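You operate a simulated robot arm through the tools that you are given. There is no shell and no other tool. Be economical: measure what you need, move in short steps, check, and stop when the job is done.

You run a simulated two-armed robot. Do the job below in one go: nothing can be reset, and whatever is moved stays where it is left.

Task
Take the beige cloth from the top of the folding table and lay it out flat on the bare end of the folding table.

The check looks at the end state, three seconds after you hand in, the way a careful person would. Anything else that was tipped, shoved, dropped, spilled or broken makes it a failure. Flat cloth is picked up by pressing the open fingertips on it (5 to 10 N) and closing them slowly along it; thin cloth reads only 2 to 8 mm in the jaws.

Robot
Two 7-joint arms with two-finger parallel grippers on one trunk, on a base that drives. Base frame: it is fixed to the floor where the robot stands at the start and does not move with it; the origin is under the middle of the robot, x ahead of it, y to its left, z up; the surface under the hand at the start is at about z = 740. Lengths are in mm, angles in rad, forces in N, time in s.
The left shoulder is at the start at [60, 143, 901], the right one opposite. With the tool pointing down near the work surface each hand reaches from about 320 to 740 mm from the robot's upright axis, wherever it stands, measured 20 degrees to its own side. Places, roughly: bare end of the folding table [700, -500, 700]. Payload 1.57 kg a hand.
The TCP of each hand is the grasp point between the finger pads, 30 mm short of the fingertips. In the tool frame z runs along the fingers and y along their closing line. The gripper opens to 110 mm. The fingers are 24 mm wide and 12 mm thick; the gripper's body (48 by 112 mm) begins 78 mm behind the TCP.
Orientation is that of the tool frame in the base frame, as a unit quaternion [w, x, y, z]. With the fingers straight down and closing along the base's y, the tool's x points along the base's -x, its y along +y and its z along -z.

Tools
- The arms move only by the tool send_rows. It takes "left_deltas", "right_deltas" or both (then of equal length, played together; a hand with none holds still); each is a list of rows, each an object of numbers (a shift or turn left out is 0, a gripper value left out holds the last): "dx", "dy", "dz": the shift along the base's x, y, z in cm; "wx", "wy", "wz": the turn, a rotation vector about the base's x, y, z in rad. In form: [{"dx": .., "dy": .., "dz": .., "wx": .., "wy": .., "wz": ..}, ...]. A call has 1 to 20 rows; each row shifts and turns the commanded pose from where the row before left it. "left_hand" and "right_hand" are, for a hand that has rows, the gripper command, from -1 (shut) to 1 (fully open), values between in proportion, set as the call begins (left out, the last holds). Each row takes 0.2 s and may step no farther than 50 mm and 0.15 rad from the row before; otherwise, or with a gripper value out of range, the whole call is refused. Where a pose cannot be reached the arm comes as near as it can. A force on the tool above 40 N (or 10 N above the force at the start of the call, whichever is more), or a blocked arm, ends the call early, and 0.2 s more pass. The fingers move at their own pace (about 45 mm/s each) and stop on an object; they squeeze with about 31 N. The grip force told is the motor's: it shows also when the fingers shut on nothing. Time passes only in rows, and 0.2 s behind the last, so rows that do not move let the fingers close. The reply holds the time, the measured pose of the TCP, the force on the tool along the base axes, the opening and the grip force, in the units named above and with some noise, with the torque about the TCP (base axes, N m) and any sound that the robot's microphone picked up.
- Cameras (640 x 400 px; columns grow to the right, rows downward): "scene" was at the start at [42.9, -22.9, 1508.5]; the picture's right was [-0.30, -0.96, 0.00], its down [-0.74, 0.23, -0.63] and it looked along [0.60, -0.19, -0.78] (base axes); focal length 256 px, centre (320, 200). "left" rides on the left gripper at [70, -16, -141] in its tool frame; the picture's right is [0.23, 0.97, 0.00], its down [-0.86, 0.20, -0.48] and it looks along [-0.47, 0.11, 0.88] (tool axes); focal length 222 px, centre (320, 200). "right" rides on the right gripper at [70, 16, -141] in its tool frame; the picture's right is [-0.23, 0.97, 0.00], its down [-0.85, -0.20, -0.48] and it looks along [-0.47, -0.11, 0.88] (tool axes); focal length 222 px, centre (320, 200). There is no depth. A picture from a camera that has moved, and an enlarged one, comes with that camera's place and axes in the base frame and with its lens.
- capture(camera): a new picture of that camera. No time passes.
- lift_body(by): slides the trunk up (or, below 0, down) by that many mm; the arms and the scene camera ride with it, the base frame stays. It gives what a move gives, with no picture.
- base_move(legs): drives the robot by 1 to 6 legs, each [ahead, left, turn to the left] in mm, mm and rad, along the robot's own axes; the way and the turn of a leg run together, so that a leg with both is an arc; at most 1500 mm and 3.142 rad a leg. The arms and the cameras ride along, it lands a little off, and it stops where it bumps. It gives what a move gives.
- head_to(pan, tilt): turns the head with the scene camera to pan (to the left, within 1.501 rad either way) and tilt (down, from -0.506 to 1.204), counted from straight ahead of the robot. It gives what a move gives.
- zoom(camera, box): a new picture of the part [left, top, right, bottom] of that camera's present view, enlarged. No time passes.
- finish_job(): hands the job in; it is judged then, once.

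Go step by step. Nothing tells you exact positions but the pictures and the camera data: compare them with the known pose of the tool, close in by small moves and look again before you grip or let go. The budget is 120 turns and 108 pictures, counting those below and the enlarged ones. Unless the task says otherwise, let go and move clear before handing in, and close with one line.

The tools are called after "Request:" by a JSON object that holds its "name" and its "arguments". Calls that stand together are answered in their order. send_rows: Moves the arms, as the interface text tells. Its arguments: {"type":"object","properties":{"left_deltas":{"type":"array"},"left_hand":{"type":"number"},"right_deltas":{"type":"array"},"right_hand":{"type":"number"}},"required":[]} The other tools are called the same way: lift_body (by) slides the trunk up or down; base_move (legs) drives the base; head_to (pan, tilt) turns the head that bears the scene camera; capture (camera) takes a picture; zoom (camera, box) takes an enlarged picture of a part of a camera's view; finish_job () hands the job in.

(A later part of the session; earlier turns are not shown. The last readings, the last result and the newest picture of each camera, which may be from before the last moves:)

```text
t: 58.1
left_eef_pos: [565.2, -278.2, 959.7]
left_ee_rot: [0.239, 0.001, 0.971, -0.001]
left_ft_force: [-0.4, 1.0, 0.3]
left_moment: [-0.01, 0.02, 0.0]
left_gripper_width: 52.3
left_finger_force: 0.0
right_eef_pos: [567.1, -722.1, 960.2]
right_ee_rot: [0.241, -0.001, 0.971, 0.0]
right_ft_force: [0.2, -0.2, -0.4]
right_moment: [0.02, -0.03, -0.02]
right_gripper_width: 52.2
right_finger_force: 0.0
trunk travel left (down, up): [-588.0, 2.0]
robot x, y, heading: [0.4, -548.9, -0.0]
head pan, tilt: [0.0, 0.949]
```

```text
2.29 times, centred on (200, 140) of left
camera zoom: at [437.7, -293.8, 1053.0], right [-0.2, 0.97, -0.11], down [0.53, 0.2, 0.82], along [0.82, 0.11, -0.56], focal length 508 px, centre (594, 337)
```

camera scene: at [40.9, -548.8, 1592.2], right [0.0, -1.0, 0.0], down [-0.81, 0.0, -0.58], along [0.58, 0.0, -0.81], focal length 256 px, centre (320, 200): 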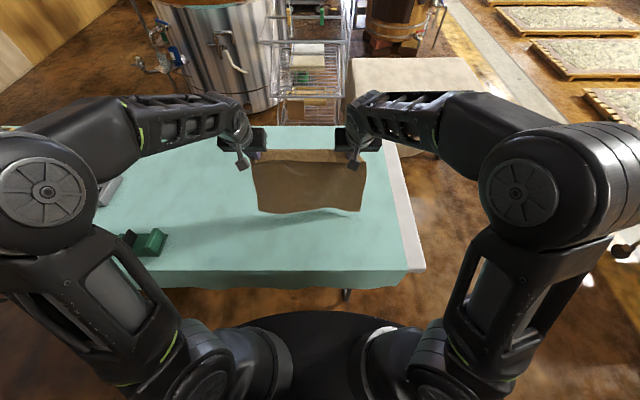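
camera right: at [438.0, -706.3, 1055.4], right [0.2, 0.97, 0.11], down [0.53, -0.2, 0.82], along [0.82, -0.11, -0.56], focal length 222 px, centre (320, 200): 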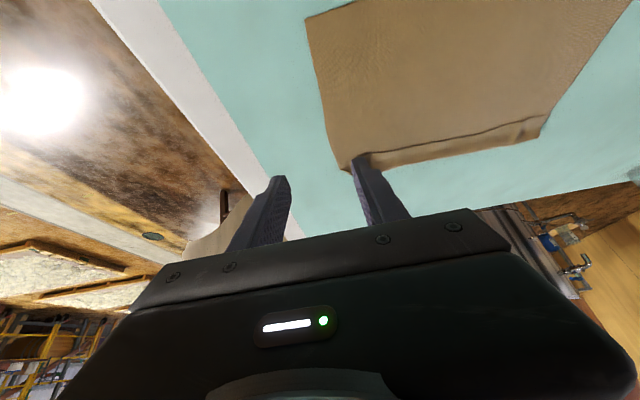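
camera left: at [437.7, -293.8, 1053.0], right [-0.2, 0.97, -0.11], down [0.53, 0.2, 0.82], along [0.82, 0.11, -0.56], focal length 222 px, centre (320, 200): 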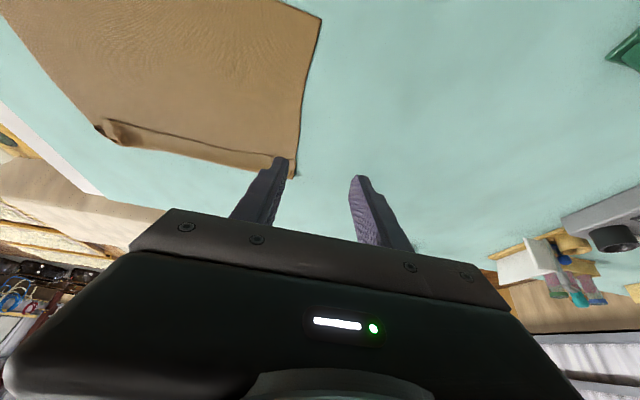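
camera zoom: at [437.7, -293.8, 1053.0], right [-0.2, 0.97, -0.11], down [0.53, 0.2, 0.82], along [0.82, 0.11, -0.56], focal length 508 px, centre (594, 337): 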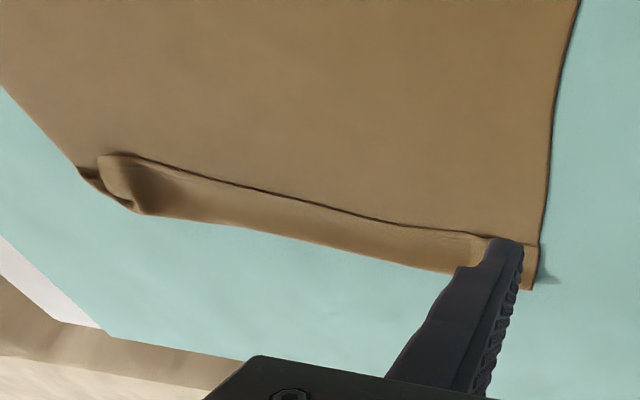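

The strip (x≈781–835) is folded back, with a small raised gather near each end (y≈-355 and y≈-652). I'll come forward 45 mm and pinch just the top layer at those gathers to flip it forward.

Request:
{"name": "base_move", "arguments": {"legs": [[45, 0, 0]]}}

Request:
{"name": "send_rows", "arguments": {"left_deltas": [{"dx": 3.4, "dy": -1.6}, {"dx": 3.4, "dy": -1.6}, {"dx": 3.4, "dy": -1.5, "dz": -2}, {"dx": 3.4, "dy": -1.5, "dz": -3}, {"dx": 3.4, "dy": -1.5, "dz": -3}, {"dz": -3}, {"dz": -3}, {"dz": -2}, {}], "right_deltas": [{"dx": 3.4, "dy": 1.4}, {"dx": 3.4, "dy": 1.4}, {"dx": 3.4, "dy": 1.4, "dz": -2}, {"dx": 3.4, "dy": 1.4, "dz": -3}, {"dx": 3.3, "dy": 1.4, "dz": -3}, {"dz": -3}, {"dz": -3}, {"dz": -2}, {}], "left_hand": -0.1, "right_hand": -0.1}}

Request:
{"name": "zoom", "arguments": {"camera": "left", "box": [160, 60, 480, 260]}}

Request:
{"name": "zoom", "arguments": {"camera": "right", "box": [160, 60, 480, 260]}}

```text
t: 59.0
left_eef_pos: [611.5, -278.9, 957.9]
left_ee_rot: [0.24, 0.0, 0.971, -0.001]
left_ft_force: [-0.1, 0.8, -0.8]
left_moment: [0.02, 0.04, 0.0]
left_gripper_width: 52.4
left_finger_force: 0.0
right_eef_pos: [612.3, -721.1, 961.0]
right_ee_rot: [0.239, 0.0, 0.971, 0.0]
right_ft_force: [0.1, 0.7, 0.1]
right_moment: [0.01, 0.05, -0.01]
right_gripper_width: 52.2
right_finger_force: 0.2
trunk travel left (down, up): [-588.0, 2.0]
robot x, y, heading: [44.7, -554.7, -0.002]
head pan, tilt: [0.0, 0.949]
```

```text
t: 61.0
left_eef_pos: [780.1, -355.3, 797.5]
left_ee_rot: [0.24, 0.0, 0.971, -0.001]
left_ft_force: [0.0, 0.6, 0.2]
left_moment: [0.01, -0.02, 0.02]
left_gripper_width: 49.4
left_finger_force: 0.1
right_eef_pos: [780.9, -652.5, 802.9]
right_ee_rot: [0.24, -0.001, 0.971, 0.002]
right_ft_force: [-0.1, 0.1, 0.2]
right_moment: [0.0, 0.03, 0.03]
right_gripper_width: 49.9
right_finger_force: 0.1
trunk travel left (down, up): [-588.0, 2.0]
robot x, y, heading: [49.8, -552.5, 0.002]
head pan, tilt: [0.0, 0.949]
```

```text
2.00 times, centred on (320, 160) of left
camera zoom: at [652.6, -371.4, 891.4], right [-0.2, 0.97, -0.11], down [0.53, 0.2, 0.82], along [0.82, 0.11, -0.56], focal length 444 px, centre (320, 280)
```

zoom: 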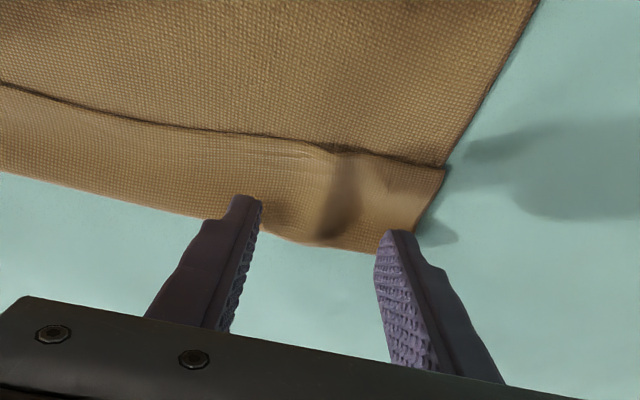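

```text
2.00 times, centred on (320, 160) of right
camera zoom: at [651.8, -637.3, 897.2], right [0.2, 0.97, 0.11], down [0.53, -0.2, 0.82], along [0.82, -0.11, -0.56], focal length 444 px, centre (320, 280)
```

zoom: 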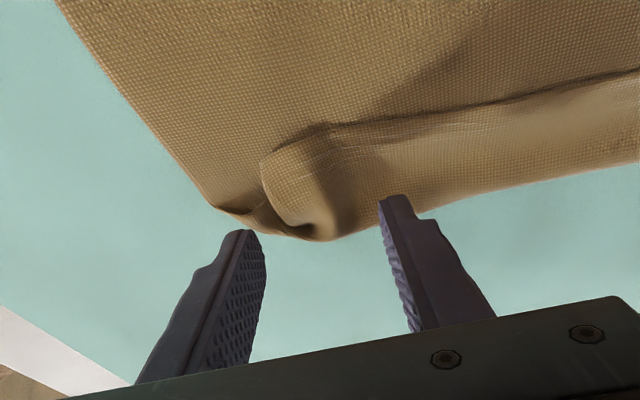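

The gathers stand right between the fingers on both sides. I lower to a light touch.

Request:
{"name": "send_rows", "arguments": {"left_deltas": [{"dz": -1.0}, {"dz": -0.8}, {}], "right_deltas": [{"dz": -1.2}, {"dz": -1.1}, {}]}}

Request:
{"name": "zoom", "arguments": {"camera": "left", "box": [160, 60, 480, 260]}}

Request:
{"name": "zoom", "arguments": {"camera": "right", "box": [160, 60, 480, 260]}}

```text
t: 61.8
left_eef_pos: [780.5, -355.9, 779.0]
left_ee_rot: [0.24, 0.001, 0.971, -0.001]
left_ft_force: [0.6, 0.0, -0.5]
left_moment: [0.04, 0.01, -0.01]
left_gripper_width: 49.5
left_finger_force: 0.2
right_eef_pos: [779.8, -652.6, 779.9]
right_ee_rot: [0.241, 0.0, 0.971, 0.0]
right_ft_force: [-0.9, -0.4, 0.5]
right_moment: [0.0, 0.0, 0.0]
right_gripper_width: 49.5
right_finger_force: 0.0
trunk travel left (down, up): [-588.0, 2.0]
robot x, y, heading: [46.0, -549.5, -0.001]
head pan, tilt: [0.0, 0.949]
```

```text
2.00 times, centred on (320, 160) of left
camera zoom: at [652.1, -371.8, 873.6], right [-0.2, 0.97, -0.11], down [0.53, 0.2, 0.82], along [0.82, 0.11, -0.56], focal length 444 px, centre (320, 280)
```

zoom: 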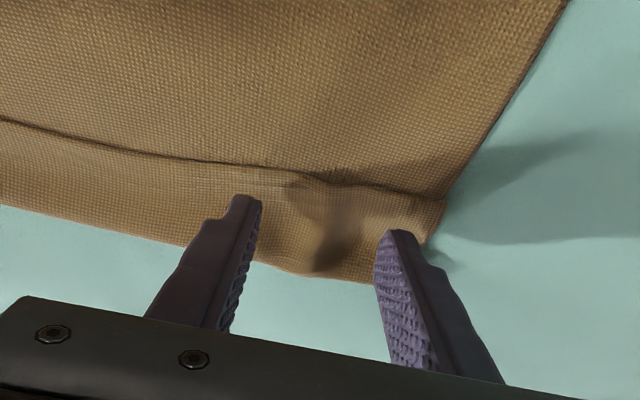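

```text
2.00 times, centred on (320, 160) of right
camera zoom: at [651.4, -637.6, 873.8], right [0.2, 0.97, 0.11], down [0.53, -0.2, 0.82], along [0.82, -0.11, -0.56], focal length 444 px, centre (320, 280)
```

zoom: 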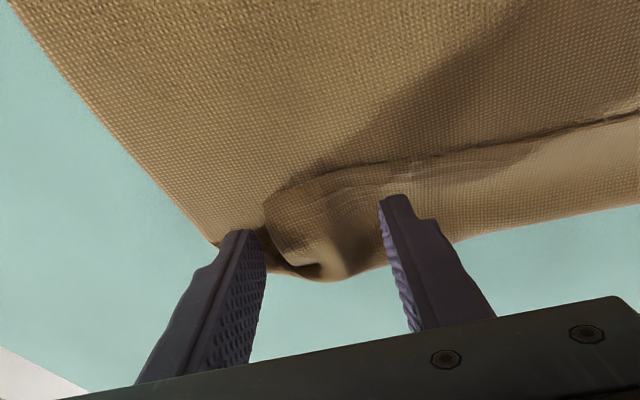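

The tips are just above the flap on both sides of the gathers. I lower 3 mm and close gradually.

Request:
{"name": "send_rows", "arguments": {"left_deltas": [{"dz": -0.25}, {}], "right_deltas": [{"dz": -0.3}, {}]}}

Request:
{"name": "send_rows", "arguments": {"left_deltas": [{}, {}], "right_deltas": [{}, {}], "left_hand": -0.4, "right_hand": -0.4}}

Request:
{"name": "zoom", "arguments": {"camera": "left", "box": [160, 60, 480, 260]}}

Request:
{"name": "zoom", "arguments": {"camera": "right", "box": [160, 60, 480, 260]}}

```text
t: 62.4
left_eef_pos: [779.4, -356.4, 779.9]
left_ee_rot: [0.24, 0.0, 0.971, -0.001]
left_ft_force: [0.1, 0.3, 0.3]
left_moment: [0.04, 0.02, 0.02]
left_gripper_width: 49.7
left_finger_force: 0.0
right_eef_pos: [779.3, -652.4, 776.1]
right_ee_rot: [0.24, 0.0, 0.971, 0.0]
right_ft_force: [0.0, 0.5, -0.5]
right_moment: [0.01, -0.02, -0.02]
right_gripper_width: 49.7
right_finger_force: 0.0
trunk travel left (down, up): [-588.0, 2.0]
robot x, y, heading: [48.4, -549.2, 0.003]
head pan, tilt: [0.0, 0.949]
```

```text
t: 63.0
left_eef_pos: [778.6, -357.2, 778.7]
left_ee_rot: [0.24, 0.0, 0.971, 0.0]
left_ft_force: [-0.6, 0.1, -0.4]
left_moment: [0.02, 0.02, 0.02]
left_gripper_width: 33.0
left_finger_force: 0.0
right_eef_pos: [779.4, -651.0, 776.1]
right_ee_rot: [0.24, 0.0, 0.971, 0.0]
right_ft_force: [0.0, 0.9, 0.8]
right_moment: [0.0, -0.01, 0.01]
right_gripper_width: 33.3
right_finger_force: 0.1
trunk travel left (down, up): [-588.0, 2.0]
robot x, y, heading: [45.9, -548.7, 0.001]
head pan, tilt: [0.0, 0.949]
```

```text
2.00 times, centred on (320, 160) of left
camera zoom: at [651.8, -371.7, 872.5], right [-0.2, 0.97, -0.11], down [0.53, 0.2, 0.82], along [0.82, 0.11, -0.56], focal length 444 px, centre (320, 280)
```

zoom: 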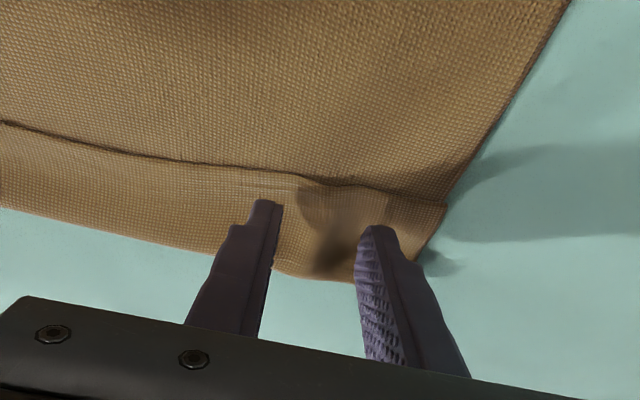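

```text
2.00 times, centred on (320, 160) of right
camera zoom: at [651.2, -636.8, 870.4], right [0.2, 0.97, 0.11], down [0.53, -0.2, 0.82], along [0.82, -0.11, -0.56], focal length 444 px, centre (320, 280)
```

zoom: 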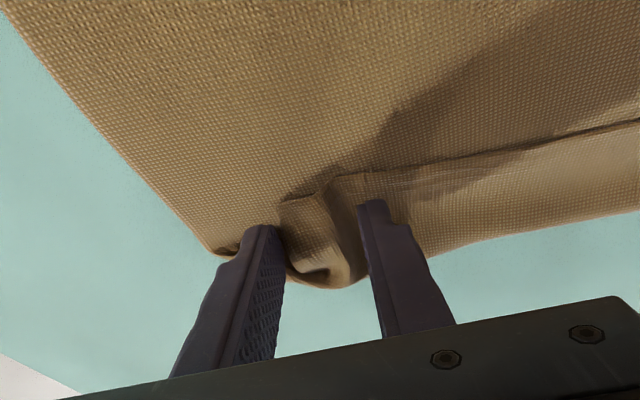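

The right gather is already being squeezed; the left fingers still hover, so I lower the left a few mm before closing further.

Request:
{"name": "send_rows", "arguments": {"left_deltas": [{"dz": -0.4}, {}], "right_deltas": [{"dz": -0.05}, {}]}}

Request:
{"name": "send_rows", "arguments": {"left_deltas": [{}, {}], "right_deltas": [{}, {}], "left_hand": -0.65, "right_hand": -0.65}}

Request:
{"name": "send_rows", "arguments": {"left_deltas": [{}, {}, {}], "right_deltas": [{}, {}, {}], "left_hand": -1, "right_hand": -1}}

Request:
{"name": "zoom", "arguments": {"camera": "left", "box": [160, 60, 480, 260]}}

Request:
{"name": "zoom", "arguments": {"camera": "right", "box": [160, 60, 480, 260]}}

```text
t: 63.6
left_eef_pos: [779.9, -356.0, 775.8]
left_ee_rot: [0.24, 0.0, 0.971, -0.001]
left_ft_force: [-0.8, 0.2, 0.6]
left_moment: [0.02, 0.02, -0.02]
left_gripper_width: 32.9
left_finger_force: 0.1
right_eef_pos: [780.0, -651.5, 775.7]
right_ee_rot: [0.24, 0.0, 0.971, 0.0]
right_ft_force: [-0.7, -1.0, 0.3]
right_moment: [-0.01, -0.03, 0.02]
right_gripper_width: 32.9
right_finger_force: 0.0
trunk travel left (down, up): [-588.0, 2.0]
robot x, y, heading: [46.8, -549.3, -0.002]
head pan, tilt: [0.0, 0.949]
```

```text
t: 64.2
left_eef_pos: [780.3, -355.9, 774.6]
left_ee_rot: [0.24, 0.001, 0.971, -0.001]
left_ft_force: [1.1, 0.2, 0.1]
left_moment: [0.0, 0.01, 0.01]
left_gripper_width: 19.2
left_finger_force: 0.0
right_eef_pos: [779.7, -652.9, 775.2]
right_ee_rot: [0.241, -0.001, 0.971, 0.0]
right_ft_force: [0.5, 0.0, 0.5]
right_moment: [-0.01, -0.02, 0.0]
right_gripper_width: 19.2
right_finger_force: 0.2
trunk travel left (down, up): [-588.0, 2.0]
robot x, y, heading: [44.2, -550.4, 0.004]
head pan, tilt: [0.0, 0.949]
```

```text
t: 65.0
left_eef_pos: [779.6, -356.8, 775.4]
left_ee_rot: [0.24, 0.0, 0.971, -0.003]
left_ft_force: [-0.8, -9.6, -0.6]
left_moment: [-0.32, 0.01, -0.1]
left_gripper_width: 2.3
left_finger_force: 24.0
right_eef_pos: [780.0, -650.0, 777.7]
right_ee_rot: [0.242, -0.001, 0.97, 0.002]
right_ft_force: [-0.1, 11.0, 6.1]
right_moment: [0.44, -0.07, 0.04]
right_gripper_width: 4.0
right_finger_force: 24.7
trunk travel left (down, up): [-588.0, 2.0]
robot x, y, heading: [48.2, -547.7, -0.003]
head pan, tilt: [0.0, 0.949]
```

```text
2.00 times, centred on (320, 160) of left
camera zoom: at [652.0, -372.2, 869.0], right [-0.2, 0.97, -0.11], down [0.53, 0.2, 0.82], along [0.82, 0.11, -0.56], focal length 444 px, centre (320, 280)
```

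zoom: 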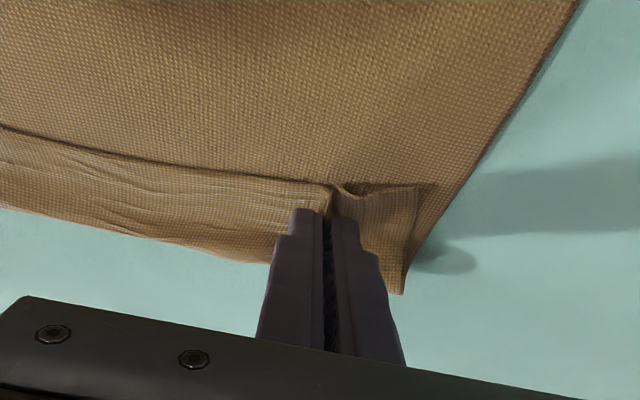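

```text
2.00 times, centred on (320, 160) of right
camera zoom: at [651.3, -634.7, 871.2], right [0.2, 0.97, 0.11], down [0.53, -0.2, 0.82], along [0.82, -0.11, -0.56], focal length 444 px, centre (320, 280)
```

zoom: 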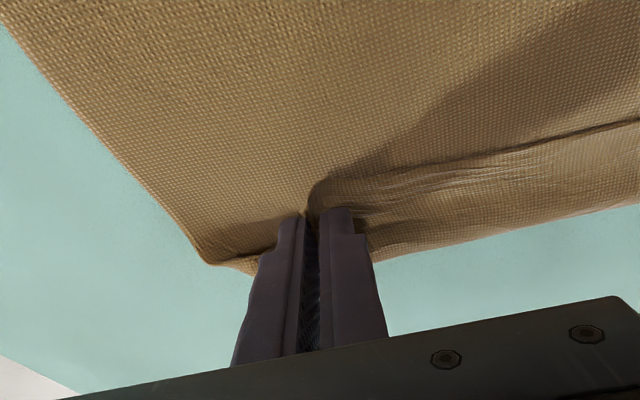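

The left clearly holds only the top layer (its end has shifted relative to the layer below); the right reads 4 mm. I bring the hands a little together and lift 60 mm to see.

Request:
{"name": "send_rows", "arguments": {"left_deltas": [{"dy": -0.3, "dz": 1.0}, {"dz": 1.7, "dx": 0.5}, {"dz": 1.7, "dx": 0.5}, {"dz": 1.7, "dx": 0.5}, {}], "right_deltas": [{"dy": 0.3, "dz": 1.0}, {"dz": 1.7, "dx": 0.5}, {"dz": 1.7, "dx": 0.5}, {"dz": 1.7, "dx": 0.5}, {}]}}

Request:
{"name": "zoom", "arguments": {"camera": "scene", "box": [200, 110, 420, 247]}}

Request:
{"name": "capture", "arguments": {"camera": "left"}}

Request:
{"name": "capture", "arguments": {"camera": "right"}}

```text
t: 66.2
left_eef_pos: [795.6, -359.6, 837.2]
left_ee_rot: [0.24, 0.0, 0.971, -0.001]
left_ft_force: [0.5, -6.8, 0.3]
left_moment: [-0.23, -0.02, -0.03]
left_gripper_width: 2.0
left_finger_force: 23.0
right_eef_pos: [796.8, -648.3, 835.5]
right_ee_rot: [0.24, 0.0, 0.971, 0.0]
right_ft_force: [0.1, 8.0, 0.0]
right_moment: [0.24, 0.0, 0.05]
right_gripper_width: 3.0
right_finger_force: 23.8
trunk travel left (down, up): [-588.0, 2.0]
robot x, y, heading: [50.3, -545.0, -0.002]
head pan, tilt: [0.0, 0.949]
```

```text
2.91 times, centred on (310, 178) of scene
camera zoom: at [89.3, -548.8, 1592.1], right [0.0, -1.0, 0.0], down [-0.81, 0.0, -0.58], along [0.58, 0.0, -0.81], focal length 745 px, centre (349, 262)
```

zoom: 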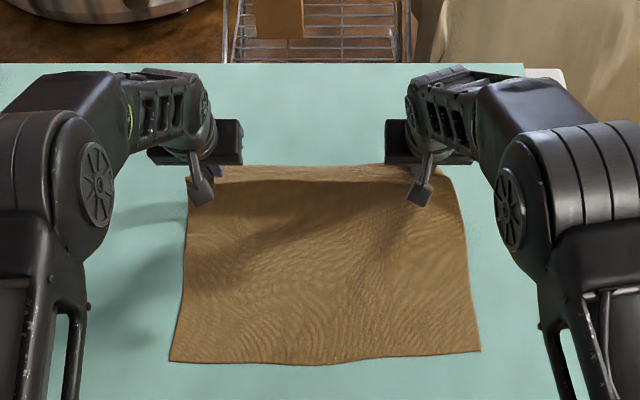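

```text
32 pictures are left
camera left: at [668.6, -375.3, 929.3], right [-0.2, 0.97, -0.11], down [0.53, 0.2, 0.82], along [0.82, 0.11, -0.56], focal length 222 px, centre (320, 200)
```

left: 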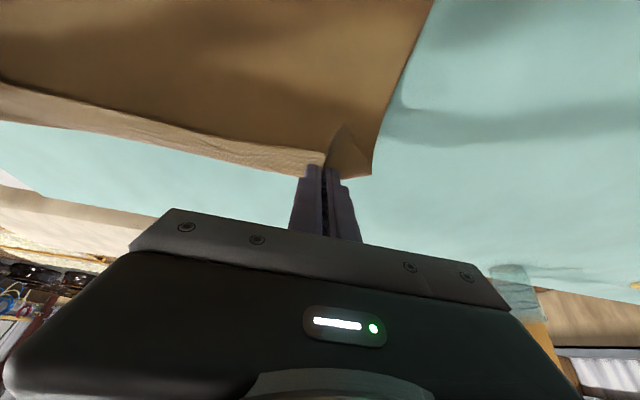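

```text
31 pictures are left
camera right: at [667.5, -633.8, 930.1], right [0.2, 0.97, 0.11], down [0.53, -0.2, 0.82], along [0.82, -0.11, -0.56], focal length 222 px, centre (320, 200)
```

right: 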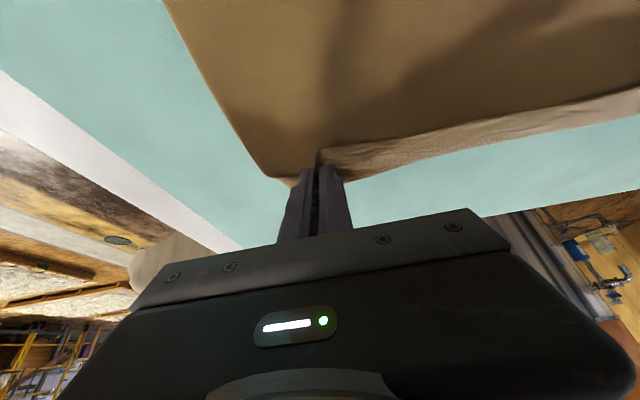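

The folded strip is now lifted by its own layer, held nearer its free edge. I carry it forward to unroll it, lowering as I go.

Request:
{"name": "send_rows", "arguments": {"left_deltas": [{"dx": 1.5, "dz": 0.5, "wy": -0.03}, {"dx": 1.5, "wy": -0.03}, {"dx": 1.4, "dz": -0.5, "wy": -0.03}, {"dx": 1.3, "dz": -1.0, "wy": -0.03}, {"dx": 0.8, "dz": -1.5, "wy": -0.02}, {"dz": -1.0}, {}], "right_deltas": [{"dx": 1.5, "dz": 0.5, "wy": -0.03}, {"dx": 1.5, "wy": -0.03}, {"dx": 1.4, "dz": -0.5, "wy": -0.03}, {"dx": 1.3, "dz": -1.0, "wy": -0.03}, {"dx": 0.8, "dz": -1.5, "wy": -0.02}, {"dz": -1.0}, {}]}}

Request:
{"name": "zoom", "arguments": {"camera": "scene", "box": [200, 110, 420, 247]}}

Request:
{"name": "zoom", "arguments": {"camera": "left", "box": [0, 0, 480, 300]}}

```text
t: 67.8
left_eef_pos: [860.7, -358.5, 800.3]
left_ee_rot: [0.307, 0.001, 0.952, -0.001]
left_ft_force: [0.0, -9.6, -0.5]
left_moment: [-0.29, 0.01, -0.1]
left_gripper_width: 1.9
left_finger_force: 23.7
right_eef_pos: [860.9, -649.2, 799.8]
right_ee_rot: [0.307, -0.001, 0.952, 0.001]
right_ft_force: [0.0, 9.4, 0.4]
right_moment: [0.27, 0.03, 0.08]
right_gripper_width: 3.5
right_finger_force: 23.5
trunk travel left (down, up): [-588.0, 2.0]
robot x, y, heading: [45.9, -547.4, 0.003]
head pan, tilt: [0.0, 0.949]
```

```text
2.91 times, centred on (310, 178) of scene
camera zoom: at [89.1, -548.9, 1592.1], right [0.0, -1.0, 0.0], down [-0.81, 0.0, -0.58], along [0.58, 0.0, -0.81], focal length 745 px, centre (349, 262)
```

zoom: 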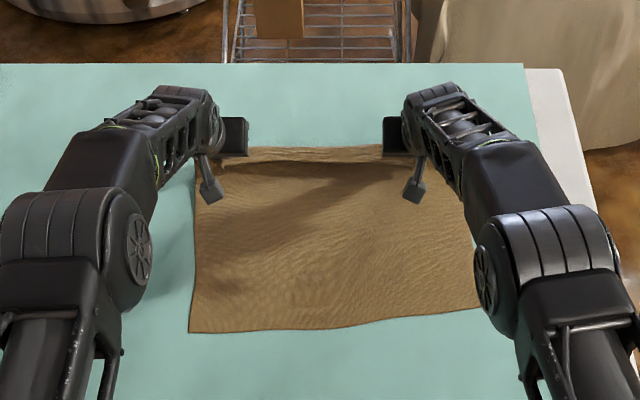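

```text
1.33 times, centred on (240, 150) of left
camera zoom: at [721.6, -374.0, 874.7], right [-0.18, 0.97, -0.13], down [0.41, 0.2, 0.89], along [0.89, 0.11, -0.44], focal length 296 px, centre (427, 267)
```

zoom: 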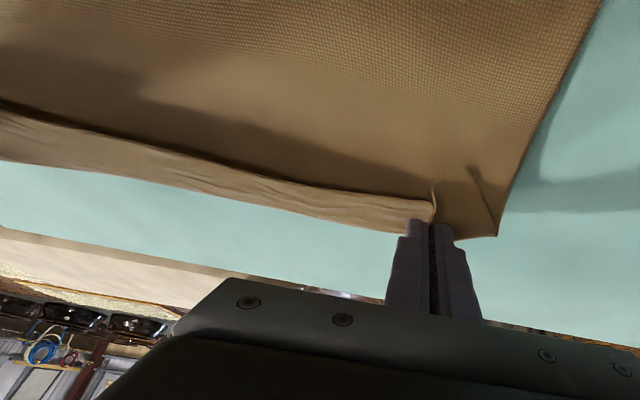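

The hem is still doubled — both layers got pinched. Better plan: release here, pick the cloth by its single-layer near edge (very close to the edge), let the hem fall open while hanging, and lay it again nearer with upright fingers. First I set it down and release.

Request:
{"name": "send_rows", "arguments": {"left_deltas": [{"dz": -1.2}, {"dz": -1.0}, {}], "right_deltas": [{"dz": -1.2}, {"dz": -1.0}, {}]}}

Request:
{"name": "send_rows", "arguments": {"left_deltas": [{}, {}, {}, {"dz": 1.0}, {"dz": 2}, {"dz": 3, "dx": -2}, {"dz": 3, "dx": -4, "wy": 0.1}, {"dz": 2, "dx": -4, "wy": 0.1}, {"dz": 1, "dx": -4, "wy": 0.1}, {"dx": -4, "wy": 0.1}, {"dx": -4, "wy": 0.1}, {"dx": -3, "wy": 0.12}, {}], "right_deltas": [{}, {}, {}, {"dz": 1.0}, {"dz": 2}, {"dz": 3, "dx": -2}, {"dz": 3, "dx": -4, "wy": 0.1}, {"dz": 2, "dx": -4, "wy": 0.1}, {"dz": 1, "dx": -4, "wy": 0.1}, {"dx": -4, "wy": 0.1}, {"dx": -4, "wy": 0.1}, {"dx": -3, "wy": 0.12}, {}], "left_hand": -0.1, "right_hand": -0.1}}

Request:
{"name": "zoom", "arguments": {"camera": "scene", "box": [200, 110, 420, 247]}}

```text
t: 68.6
left_eef_pos: [858.7, -358.4, 777.7]
left_ee_rot: [0.308, 0.001, 0.951, -0.001]
left_ft_force: [-0.6, -8.0, 0.7]
left_moment: [-0.26, -0.02, -0.12]
left_gripper_width: 2.1
left_finger_force: 23.6
right_eef_pos: [860.0, -648.1, 777.7]
right_ee_rot: [0.308, 0.0, 0.951, 0.0]
right_ft_force: [-0.1, 9.6, 0.8]
right_moment: [0.27, -0.01, 0.1]
right_gripper_width: 3.3
right_finger_force: 24.0
trunk travel left (down, up): [-588.0, 2.0]
robot x, y, heading: [47.5, -545.3, 0.0]
head pan, tilt: [0.0, 0.949]
```

```text
t: 71.4
left_eef_pos: [607.4, -361.0, 902.1]
left_ee_rot: [0.001, 0.0, 1.0, -0.001]
left_ft_force: [-0.1, -0.2, 0.4]
left_moment: [0.01, 0.01, 0.02]
left_gripper_width: 49.5
left_finger_force: 0.1
right_eef_pos: [609.6, -647.4, 899.4]
right_ee_rot: [0.001, 0.0, 1.0, 0.0]
right_ft_force: [-0.2, 0.4, -0.1]
right_moment: [0.01, -0.02, 0.02]
right_gripper_width: 49.5
right_finger_force: 0.0
trunk travel left (down, up): [-588.0, 2.0]
robot x, y, heading: [42.3, -548.9, -0.003]
head pan, tilt: [0.0, 0.949]
```

```text
2.91 times, centred on (310, 178) of scene
camera zoom: at [88.7, -548.9, 1592.1], right [0.0, -1.0, 0.0], down [-0.81, 0.0, -0.58], along [0.58, 0.0, -0.81], focal length 745 px, centre (349, 262)
```

zoom: 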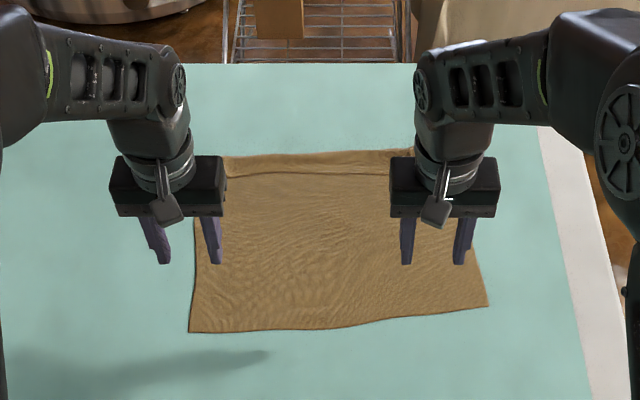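

The cloth lies as before with a narrower hem at its far edge; the near edge is single-layered, corners about (584,-339) and (628,-736). I go over the near corners, about 10 mm inside the edge, upright fingers.

Request:
{"name": "send_rows", "arguments": {"left_deltas": [{"dx": -1.2, "dy": -1.7}, {"dz": -3}, {"dz": -3}, {"dz": -3}, {"dz": -2.8}, {}], "right_deltas": [{"dx": 1.0, "dy": -2.5}, {"dx": 1.0, "dy": -2.5}, {"dz": -4}, {"dz": -4}, {"dz": -3.5}, {}]}}

Request:
{"name": "zoom", "arguments": {"camera": "left", "box": [160, 60, 480, 260]}}

Request:
{"name": "zoom", "arguments": {"camera": "right", "box": [160, 60, 480, 260]}}

```text
t: 72.8
left_eef_pos: [597.8, -374.0, 782.8]
left_ee_rot: [0.003, -0.001, 1.0, -0.001]
left_ft_force: [0.6, 0.3, -0.3]
left_moment: [0.0, 0.01, 0.0]
left_gripper_width: 49.4
left_finger_force: 0.1
right_eef_pos: [628.5, -701.0, 784.3]
right_ee_rot: [0.003, 0.001, 1.0, 0.001]
right_ft_force: [1.0, 0.9, -0.5]
right_moment: [-0.02, 0.02, 0.02]
right_gripper_width: 49.5
right_finger_force: 0.0
trunk travel left (down, up): [-588.0, 2.0]
robot x, y, heading: [47.1, -550.2, 0.005]
head pan, tilt: [0.0, 0.949]
```

```text
2.00 times, centred on (320, 160) of left
camera zoom: at [527.4, -389.7, 924.9], right [-0.23, 0.97, 0.0], down [0.85, 0.2, 0.48], along [0.47, 0.11, -0.88], focal length 444 px, centre (320, 280)
```

zoom: 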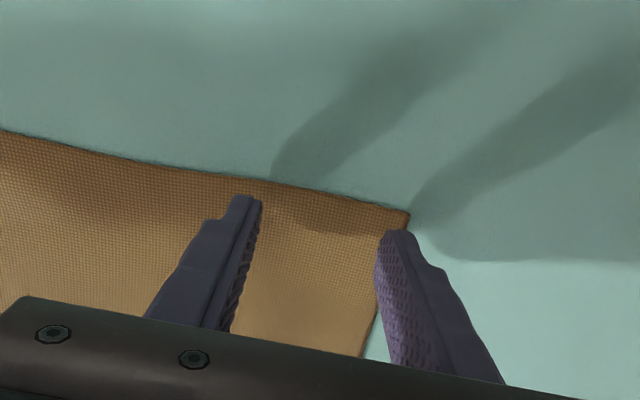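

```text
2.00 times, centred on (320, 160) of right
camera zoom: at [557.2, -686.0, 927.1], right [0.23, 0.97, 0.0], down [0.85, -0.2, 0.48], along [0.47, -0.11, -0.88], focal length 444 px, centre (320, 280)
```

zoom: 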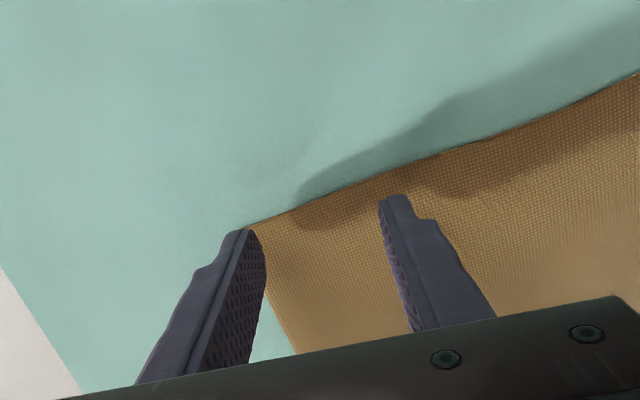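

The corners are at (584,-337) and (622,-734); I shift both hands 12 mm inward and lower to contact.

Request:
{"name": "send_rows", "arguments": {"left_deltas": [{"dy": -1.2}, {"dz": -0.6}, {"dz": -0.4}, {}], "right_deltas": [{"dy": 1.2}, {"dz": -0.7}, {"dz": -0.5}, {}]}}

Request:
{"name": "send_rows", "arguments": {"left_deltas": [{"dz": -0.1}, {}], "right_deltas": [{"dz": -0.1}, {}]}}

```text
t: 73.8
left_eef_pos: [598.0, -386.6, 771.5]
left_ee_rot: [0.002, -0.001, 1.0, 0.0]
left_ft_force: [0.6, -0.1, 0.8]
left_moment: [0.03, 0.03, 0.0]
left_gripper_width: 49.5
left_finger_force: 0.1
right_eef_pos: [629.8, -686.2, 771.1]
right_ee_rot: [0.003, -0.001, 1.0, 0.0]
right_ft_force: [0.6, -0.6, 2.4]
right_moment: [0.0, 0.02, 0.02]
right_gripper_width: 49.2
right_finger_force: 0.0
trunk travel left (down, up): [-588.0, 2.0]
robot x, y, heading: [48.5, -548.7, -0.002]
head pan, tilt: [0.0, 0.949]
```

```text
t: 74.4
left_eef_pos: [598.8, -387.3, 771.7]
left_ee_rot: [0.003, 0.0, 1.0, -0.001]
left_ft_force: [-0.4, 2.9, 8.8]
left_moment: [0.17, 0.05, -0.05]
left_gripper_width: 50.0
left_finger_force: 0.2
right_eef_pos: [629.4, -686.8, 771.3]
right_ee_rot: [0.003, 0.0, 1.0, 0.0]
right_ft_force: [0.1, -2.6, 8.7]
right_moment: [-0.03, 0.09, 0.06]
right_gripper_width: 49.6
right_finger_force: 0.0
trunk travel left (down, up): [-588.0, 2.0]
robot x, y, heading: [46.4, -549.2, -0.002]
head pan, tilt: [0.0, 0.949]
```

Both press at about 8.8 N — right in the range. I close slowly in steps.

Request:
{"name": "send_rows", "arguments": {"left_deltas": [{}, {}], "right_deltas": [{}, {}], "left_hand": -0.3, "right_hand": -0.3}}

Request:
{"name": "send_rows", "arguments": {"left_deltas": [{}, {}], "right_deltas": [{}, {}], "left_hand": -0.5, "right_hand": -0.5}}

Request:
{"name": "send_rows", "arguments": {"left_deltas": [{}, {}], "right_deltas": [{}, {}], "left_hand": -0.75, "right_hand": -0.75}}

Request:
{"name": "send_rows", "arguments": {"left_deltas": [{}, {}, {}], "right_deltas": [{}, {}, {}], "left_hand": -1, "right_hand": -1}}

Request:
{"name": "zoom", "arguments": {"camera": "left", "box": [160, 60, 480, 260]}}

Request:
{"name": "zoom", "arguments": {"camera": "right", "box": [160, 60, 480, 260]}}

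```text
t: 75.0
left_eef_pos: [598.0, -386.7, 772.0]
left_ee_rot: [0.003, 0.002, 1.0, -0.001]
left_ft_force: [0.2, -1.2, 10.0]
left_moment: [0.03, -0.01, -0.04]
left_gripper_width: 37.7
left_finger_force: 0.1
right_eef_pos: [630.3, -685.7, 772.3]
right_ee_rot: [0.003, 0.0, 1.0, 0.002]
right_ft_force: [0.0, 2.4, 10.8]
right_moment: [0.05, 0.06, -0.02]
right_gripper_width: 37.8
right_finger_force: 0.1
trunk travel left (down, up): [-588.0, 2.0]
robot x, y, heading: [43.6, -550.4, 0.001]
head pan, tilt: [0.0, 0.949]
```

```text
t: 75.6
left_eef_pos: [598.4, -386.4, 771.3]
left_ee_rot: [0.005, 0.0, 1.0, -0.001]
left_ft_force: [0.9, -0.4, 12.6]
left_moment: [0.07, 0.02, 0.01]
left_gripper_width: 27.0
left_finger_force: 0.0
right_eef_pos: [629.3, -686.4, 772.1]
right_ee_rot: [0.002, 0.0, 1.0, 0.0]
right_ft_force: [0.0, 1.7, 11.3]
right_moment: [0.07, 0.07, -0.03]
right_gripper_width: 27.1
right_finger_force: 0.0
trunk travel left (down, up): [-588.0, 2.0]
robot x, y, heading: [42.9, -549.3, 0.002]
head pan, tilt: [0.0, 0.949]
```

```text
t: 76.2
left_eef_pos: [598.5, -388.2, 771.6]
left_ee_rot: [0.003, 0.0, 1.0, -0.002]
left_ft_force: [1.1, -7.3, 12.4]
left_moment: [-0.29, -0.03, 0.04]
left_gripper_width: 15.2
left_finger_force: 1.0
right_eef_pos: [630.3, -685.7, 772.2]
right_ee_rot: [0.004, 0.0, 1.0, 0.001]
right_ft_force: [-0.7, 8.6, 11.9]
right_moment: [0.26, 0.04, -0.02]
right_gripper_width: 14.6
right_finger_force: 2.7
trunk travel left (down, up): [-588.0, 2.0]
robot x, y, heading: [44.8, -545.8, -0.006]
head pan, tilt: [0.0, 0.949]
```

```text
t: 77.0
left_eef_pos: [597.5, -390.1, 772.4]
left_ee_rot: [0.005, 0.001, 1.0, -0.002]
left_ft_force: [3.3, -22.6, 9.6]
left_moment: [-0.7, -0.02, 0.0]
left_gripper_width: 2.8
left_finger_force: 23.4
right_eef_pos: [630.1, -684.0, 771.9]
right_ee_rot: [0.004, -0.001, 1.0, 0.003]
right_ft_force: [-3.1, 21.9, 18.2]
right_moment: [0.78, 0.16, 0.02]
right_gripper_width: 7.0
right_finger_force: 26.3
trunk travel left (down, up): [-588.0, 2.0]
robot x, y, heading: [45.9, -548.3, -0.006]
head pan, tilt: [0.0, 0.949]
```

```text
2.00 times, centred on (320, 160) of left
camera zoom: at [527.1, -404.7, 913.5], right [-0.22, 0.97, -0.01], down [0.85, 0.2, 0.48], along [0.47, 0.1, -0.87], focal length 444 px, centre (320, 280)
```

zoom: 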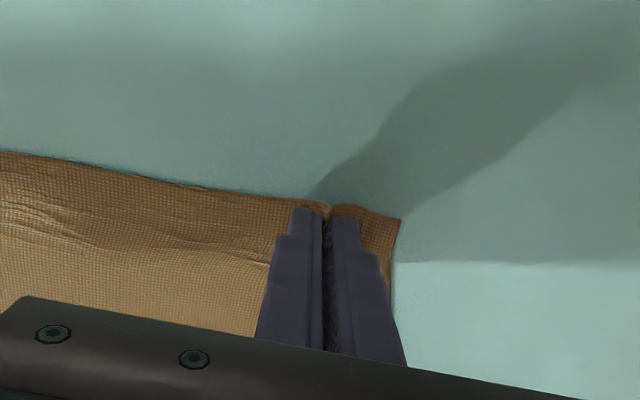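

```text
2.00 times, centred on (320, 160) of right
camera zoom: at [557.2, -669.6, 914.9], right [0.23, 0.97, 0.01], down [0.85, -0.2, 0.48], along [0.47, -0.1, -0.88], focal length 444 px, centre (320, 280)
```

zoom: 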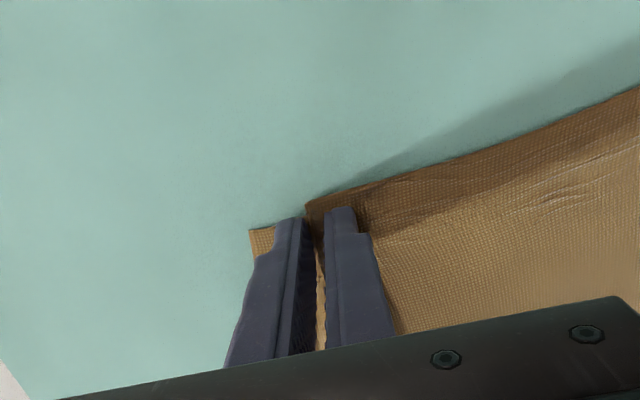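

Both near corners are pinched right at the edge. I ease the tension and lift the whole cloth so that the hem hangs open.

Request:
{"name": "send_rows", "arguments": {"left_deltas": [{"dy": -0.5, "dz": 0.6}, {"dz": 1.5, "dx": 0.5}, {"dz": 2.4, "dx": 0.5}, {"dz": 2.4, "dx": 0.5, "wy": -0.03}, {"dz": 2.4, "wy": -0.03}, {"dz": 2.4, "wy": -0.03}, {"dz": 2.4, "wy": -0.03}, {"dz": 2.4, "wy": -0.03}, {"dz": 2.4, "wy": -0.03}, {"dz": 2.4, "wy": -0.03}, {"dz": 2.4, "wy": -0.03}, {"dz": 2.4, "wy": -0.03}, {"dz": 2.4, "wy": -0.03}, {"dz": 2.4, "wy": -0.03}, {"dz": 2.4, "wy": -0.03}, {"dz": 2.4}, {"dz": 2.4}, {"dz": 2.4}, {}, {}], "right_deltas": [{"dy": 0.5, "dz": 0.6}, {"dz": 1.5, "dx": -0.5}, {"dz": 2.4, "dx": -0.5}, {"dz": 2.4, "dx": -0.5, "wy": -0.03}, {"dz": 2.4, "wy": -0.03}, {"dz": 2.4, "wy": -0.03}, {"dz": 2.4, "wy": -0.03}, {"dz": 2.4, "wy": -0.03}, {"dz": 2.4, "wy": -0.03}, {"dz": 2.4, "wy": -0.03}, {"dz": 2.4, "wy": -0.03}, {"dz": 2.4, "wy": -0.03}, {"dz": 2.4, "wy": -0.03}, {"dz": 2.4, "wy": -0.03}, {"dz": 2.4, "wy": -0.03}, {"dz": 2.4}, {"dz": 2.4}, {"dz": 2.4}, {}, {}]}}

Request:
{"name": "capture", "arguments": {"camera": "scene"}}

Request:
{"name": "capture", "arguments": {"camera": "right"}}

```text
t: 81.2
left_eef_pos: [610.8, -390.8, 1176.1]
left_ee_rot: [0.182, 0.002, 0.983, -0.001]
left_ft_force: [-0.5, -12.3, 0.9]
left_moment: [-0.39, 0.01, -0.16]
left_gripper_width: 2.6
left_finger_force: 24.4
right_eef_pos: [615.1, -681.6, 1177.1]
right_ee_rot: [0.182, 0.0, 0.983, 0.0]
right_ft_force: [-0.1, 12.8, -0.2]
right_moment: [0.4, 0.04, 0.16]
right_gripper_width: 2.3
right_finger_force: 24.0
trunk travel left (down, up): [-588.0, 2.0]
robot x, y, heading: [46.1, -552.6, -0.002]
head pan, tilt: [0.0, 0.949]
```

```text
23 pictures are left
camera scene: at [88.9, -548.9, 1592.1], right [0.0, -1.0, 0.0], down [-0.81, 0.0, -0.58], along [0.58, 0.0, -0.81], focal length 256 px, centre (320, 200)
```

scene: 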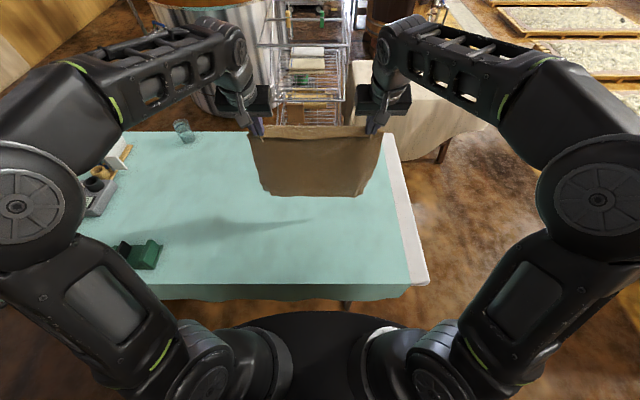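

```text
22 pictures are left
camera right: at [498.4, -665.8, 1286.2], right [0.21, 0.97, 0.08], down [0.63, -0.2, 0.75], along [0.75, -0.11, -0.65], focal length 222 px, centre (320, 200)
```

right: 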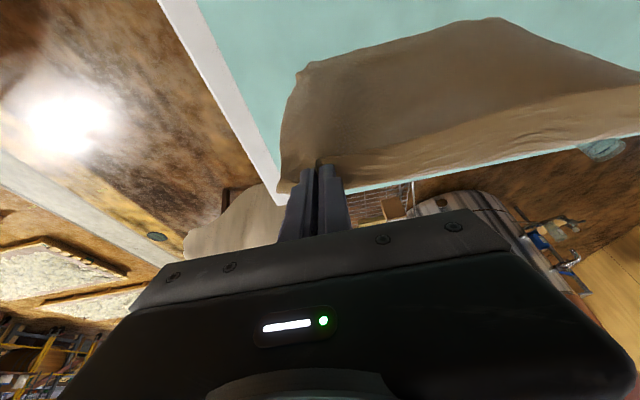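

The cloth hangs free. I zoom on its lower edge to see whether the hem opened.

Request:
{"name": "zoom", "arguments": {"camera": "scene", "box": [235, 120, 395, 205]}}

```text
4.00 times, centred on (315, 162) of scene
camera zoom: at [88.9, -548.9, 1592.1], right [0.0, -1.0, 0.0], down [-0.81, 0.0, -0.58], along [0.58, 0.0, -0.81], focal length 1024 px, centre (340, 350)
```

zoom: 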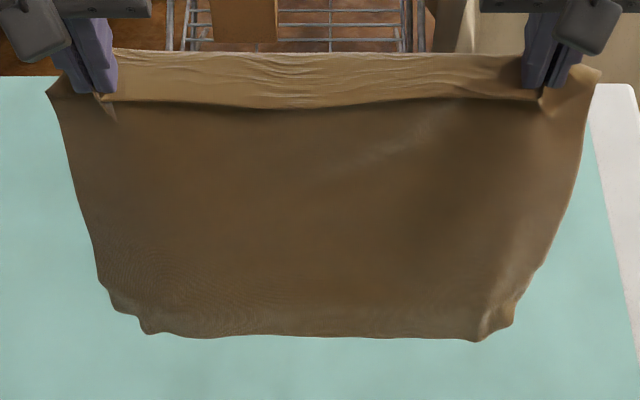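

The hem curl is on the far side now, so trailing it backward over the table will open it. I'll lay toward the robot this time: forward a bit with the base, reach out, touch down, then draw back along an arc.

Request:
{"name": "base_move", "arguments": {"legs": [[40, 0, 0]]}}

Request:
{"name": "send_rows", "arguments": {"left_deltas": [{"dx": 2, "dz": -0.5, "wy": -0.055}, {"dx": 2, "dz": -0.5, "wy": -0.055}, {"dx": 2, "dz": -0.5, "wy": -0.055}, {"dx": 2, "dz": -0.5, "wy": -0.055}, {"dx": 2, "dz": -0.5, "wy": -0.055}, {"dx": 2, "dz": -0.5, "wy": -0.055}, {"dx": 2, "dz": -0.5, "wy": -0.055}, {"dx": 2, "dz": -0.5, "wy": -0.055}, {}, {}, {}, {}], "right_deltas": [{"dx": 2, "dz": -0.5, "wy": -0.055}, {"dx": 2, "dz": -0.5, "wy": -0.055}, {"dx": 2, "dz": -0.5, "wy": -0.055}, {"dx": 2, "dz": -0.5, "wy": -0.055}, {"dx": 2, "dz": -0.5, "wy": -0.055}, {"dx": 2, "dz": -0.5, "wy": -0.055}, {"dx": 2, "dz": -0.5, "wy": -0.055}, {"dx": 2, "dz": -0.5, "wy": -0.055}, {}, {}, {}, {}]}}

Request:
{"name": "zoom", "arguments": {"camera": "scene", "box": [220, 90, 420, 215]}}

```text
t: 82.1
left_eef_pos: [652.3, -389.2, 1174.4]
left_ee_rot: [0.18, 0.001, 0.984, -0.002]
left_ft_force: [0.6, -14.1, -0.7]
left_moment: [-0.39, 0.02, -0.19]
left_gripper_width: 2.5
left_finger_force: 23.5
right_eef_pos: [658.6, -681.3, 1175.5]
right_ee_rot: [0.181, 0.0, 0.984, 0.0]
right_ft_force: [1.3, 14.1, -0.6]
right_moment: [0.42, 0.04, 0.18]
right_gripper_width: 2.5
right_finger_force: 24.1
trunk travel left (down, up): [-588.0, 2.0]
robot x, y, heading: [85.4, -551.1, 0.001]
head pan, tilt: [0.0, 0.949]
```

```text
t: 84.7
left_eef_pos: [814.5, -390.1, 1136.0]
left_ee_rot: [0.391, 0.001, 0.92, -0.001]
left_ft_force: [0.0, -11.3, 0.1]
left_moment: [-0.21, -0.03, -0.27]
left_gripper_width: 2.6
left_finger_force: 23.7
right_eef_pos: [818.4, -679.0, 1138.4]
right_ee_rot: [0.392, 0.0, 0.92, 0.001]
right_ft_force: [-0.4, 10.8, -0.6]
right_moment: [0.24, 0.01, 0.3]
right_gripper_width: 2.2
right_finger_force: 23.7
trunk travel left (down, up): [-588.0, 2.0]
robot x, y, heading: [84.0, -552.4, -0.001]
head pan, tilt: [0.0, 0.949]
```

```text
3.20 times, centred on (320, 152) of scene
camera zoom: at [130.2, -549.0, 1592.1], right [0.0, -1.0, 0.0], down [-0.81, 0.0, -0.58], along [0.58, 0.0, -0.81], focal length 819 px, centre (320, 352)
```

zoom: 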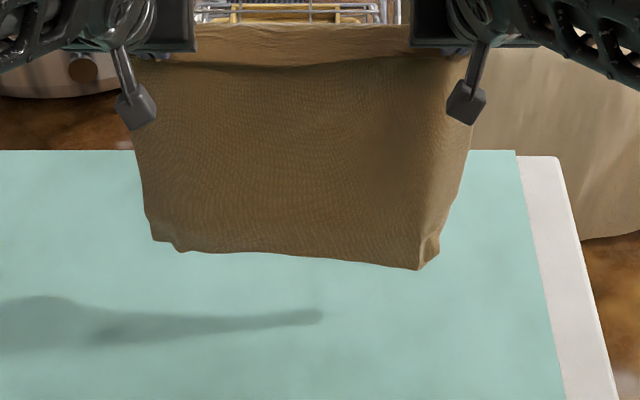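

The cloth hangs at x≈840 with its bottom about 65 mm above the table. I lower it to touch and begin drawing back.

Request:
{"name": "send_rows", "arguments": {"left_deltas": [{"dz": -1.6}, {"dz": -1.6}, {"dz": -1.6}, {"dz": -1.6}, {"dz": -1.4, "dx": -0.5}, {"dx": -2.2, "dz": -0.7}, {"dx": -2.2, "dz": -0.7}, {"dx": -2.2, "dz": -0.7}, {"dx": -2.2, "dz": -1.0, "wy": 0.02}, {"dx": -2.2, "dz": -1.0, "wy": 0.02}, {"dx": -2.2, "dz": -1.0, "wy": 0.02}, {}], "right_deltas": [{"dz": -1.6}, {"dz": -1.6}, {"dz": -1.6}, {"dz": -1.6}, {"dz": -1.4, "dx": -0.5}, {"dx": -2.2, "dz": -0.7}, {"dx": -2.2, "dz": -0.7}, {"dx": -2.2, "dz": -0.7}, {"dx": -2.2, "dz": -1.0, "wy": 0.02}, {"dx": -2.2, "dz": -1.0, "wy": 0.02}, {"dx": -2.2, "dz": -1.0, "wy": 0.02}, {}]}}

Request:
{"name": "zoom", "arguments": {"camera": "scene", "box": [220, 100, 420, 225]}}

```text
t: 87.3
left_eef_pos: [675.5, -388.7, 1006.0]
left_ee_rot: [0.365, 0.001, 0.931, -0.001]
left_ft_force: [0.2, -13.7, -0.5]
left_moment: [-0.3, 0.0, -0.33]
left_gripper_width: 2.4
left_finger_force: 23.6
right_eef_pos: [679.8, -680.7, 1006.4]
right_ee_rot: [0.364, 0.0, 0.931, 0.001]
right_ft_force: [-0.1, 13.4, -0.1]
right_moment: [0.33, 0.03, 0.32]
right_gripper_width: 2.5
right_finger_force: 24.1
trunk travel left (down, up): [-588.0, 2.0]
robot x, y, heading: [85.0, -549.6, -0.0]
head pan, tilt: [0.0, 0.949]
```

```text
3.20 times, centred on (320, 162) of scene
camera zoom: at [130.3, -548.9, 1592.1], right [0.0, -1.0, 0.0], down [-0.81, 0.0, -0.58], along [0.58, 0.0, -0.81], focal length 819 px, centre (320, 320)
```

zoom: 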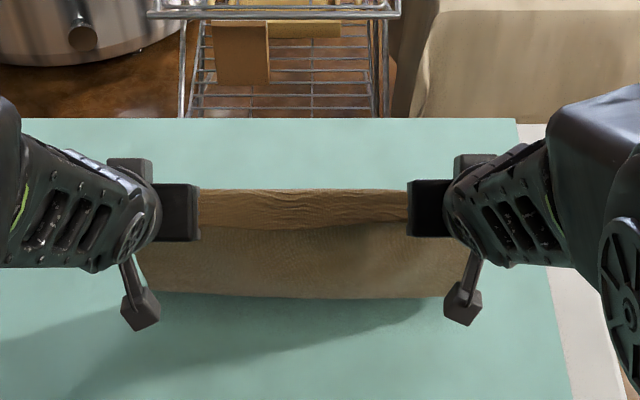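

The cloth now slopes down forward with its far part trailing properly on the table. I continue drawing back and down.

Request:
{"name": "send_rows", "arguments": {"left_deltas": [{"dx": -2.4, "dz": -1.3}, {"dx": -2.4, "dz": -1.3, "wy": 0.03}, {"dx": -2.3, "dz": -1.4, "wy": 0.03}, {"dx": -1.7, "dz": -1.9, "wy": 0.03}, {"dx": -1.7, "dz": -2.0, "wy": 0.03}, {"dx": -1.6, "dz": -2.0, "wy": 0.03}, {}, {}], "right_deltas": [{"dx": -2.4, "dz": -1.3}, {"dx": -2.4, "dz": -1.3, "wy": 0.03}, {"dx": -2.3, "dz": -1.4, "wy": 0.03}, {"dx": -1.7, "dz": -1.9, "wy": 0.03}, {"dx": -1.7, "dz": -2.0, "wy": 0.03}, {"dx": -1.6, "dz": -2.0, "wy": 0.03}, {}, {}]}}

Request:
{"name": "zoom", "arguments": {"camera": "scene", "box": [220, 120, 420, 245]}}

```text
t: 89.1
left_eef_pos: [553.0, -390.5, 907.1]
left_ee_rot: [0.292, 0.001, 0.956, -0.001]
left_ft_force: [0.7, -15.0, -0.9]
left_moment: [-0.34, -0.02, -0.33]
left_gripper_width: 2.6
left_finger_force: 24.2
right_eef_pos: [558.7, -681.9, 910.4]
right_ee_rot: [0.294, 0.0, 0.956, 0.001]
right_ft_force: [-0.5, 15.4, -1.2]
right_moment: [0.37, 0.02, 0.33]
right_gripper_width: 2.6
right_finger_force: 24.1
trunk travel left (down, up): [-588.0, 2.0]
robot x, y, heading: [85.3, -545.5, 0.003]
head pan, tilt: [0.0, 0.949]
```

```text
3.20 times, centred on (320, 182) of scene
camera zoom: at [130.0, -548.9, 1592.1], right [0.0, -1.0, 0.0], down [-0.81, 0.0, -0.58], along [0.58, 0.0, -0.81], focal length 819 px, centre (320, 256)
```

zoom: 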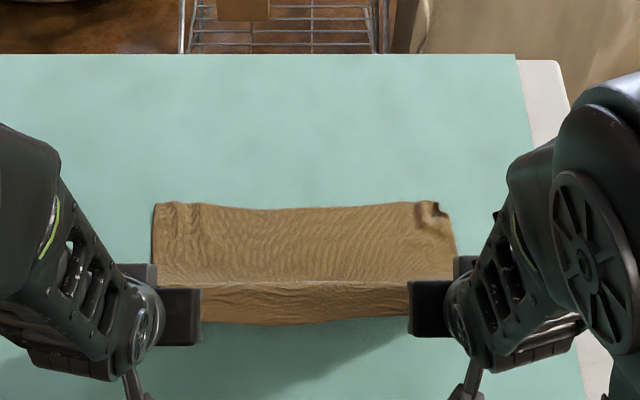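

The far part is laid flat with its edge at x≈822, only the right far corner slightly curled. I finish the arc down to the table.

Request:
{"name": "send_rows", "arguments": {"left_deltas": [{"dx": -1.2, "dz": -2.3, "wy": 0.03}, {"dx": -1.1, "dz": -2.3, "wy": 0.03}, {"dx": -1.0, "dz": -2.3, "wy": 0.03}, {"dx": -0.7, "dz": -2.0}, {"dx": -0.6, "dz": -2.0}, {"dx": -0.6, "dz": -1.8}, {"dx": -0.5}, {}], "right_deltas": [{"dx": -1.2, "dz": -2.4, "wy": 0.03}, {"dx": -1.1, "dz": -2.4, "wy": 0.03}, {"dx": -1.0, "dz": -2.4, "wy": 0.03}, {"dx": -0.7, "dz": -2.0}, {"dx": -0.6, "dz": -2.0}, {"dx": -0.6, "dz": -1.8}, {"dx": -0.5}, {}]}}

Request:
{"name": "zoom", "arguments": {"camera": "scene", "box": [220, 130, 420, 255]}}

```text
t: 90.9
left_eef_pos: [497.2, -390.6, 780.8]
left_ee_rot: [0.25, 0.001, 0.968, -0.001]
left_ft_force: [-0.2, -12.8, -0.5]
left_moment: [-0.34, 0.01, -0.18]
left_gripper_width: 2.4
left_finger_force: 24.4
right_eef_pos: [502.8, -682.0, 779.2]
right_ee_rot: [0.249, -0.001, 0.968, 0.001]
right_ft_force: [-0.3, 13.3, 1.1]
right_moment: [0.37, -0.02, 0.2]
right_gripper_width: 2.3
right_finger_force: 23.4
trunk travel left (down, up): [-588.0, 2.0]
robot x, y, heading: [86.8, -551.8, -0.002]
head pan, tilt: [0.0, 0.949]
```

```text
3.20 times, centred on (320, 192) of scene
camera zoom: at [130.1, -548.9, 1592.1], right [0.0, -1.0, 0.0], down [-0.81, 0.0, -0.58], along [0.58, 0.0, -0.81], focal length 819 px, centre (320, 224)
```

zoom: 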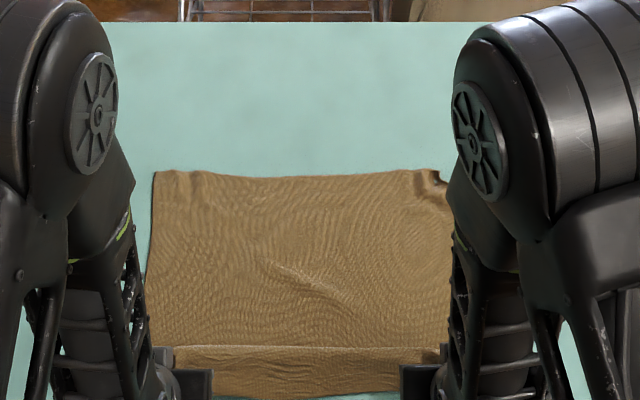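

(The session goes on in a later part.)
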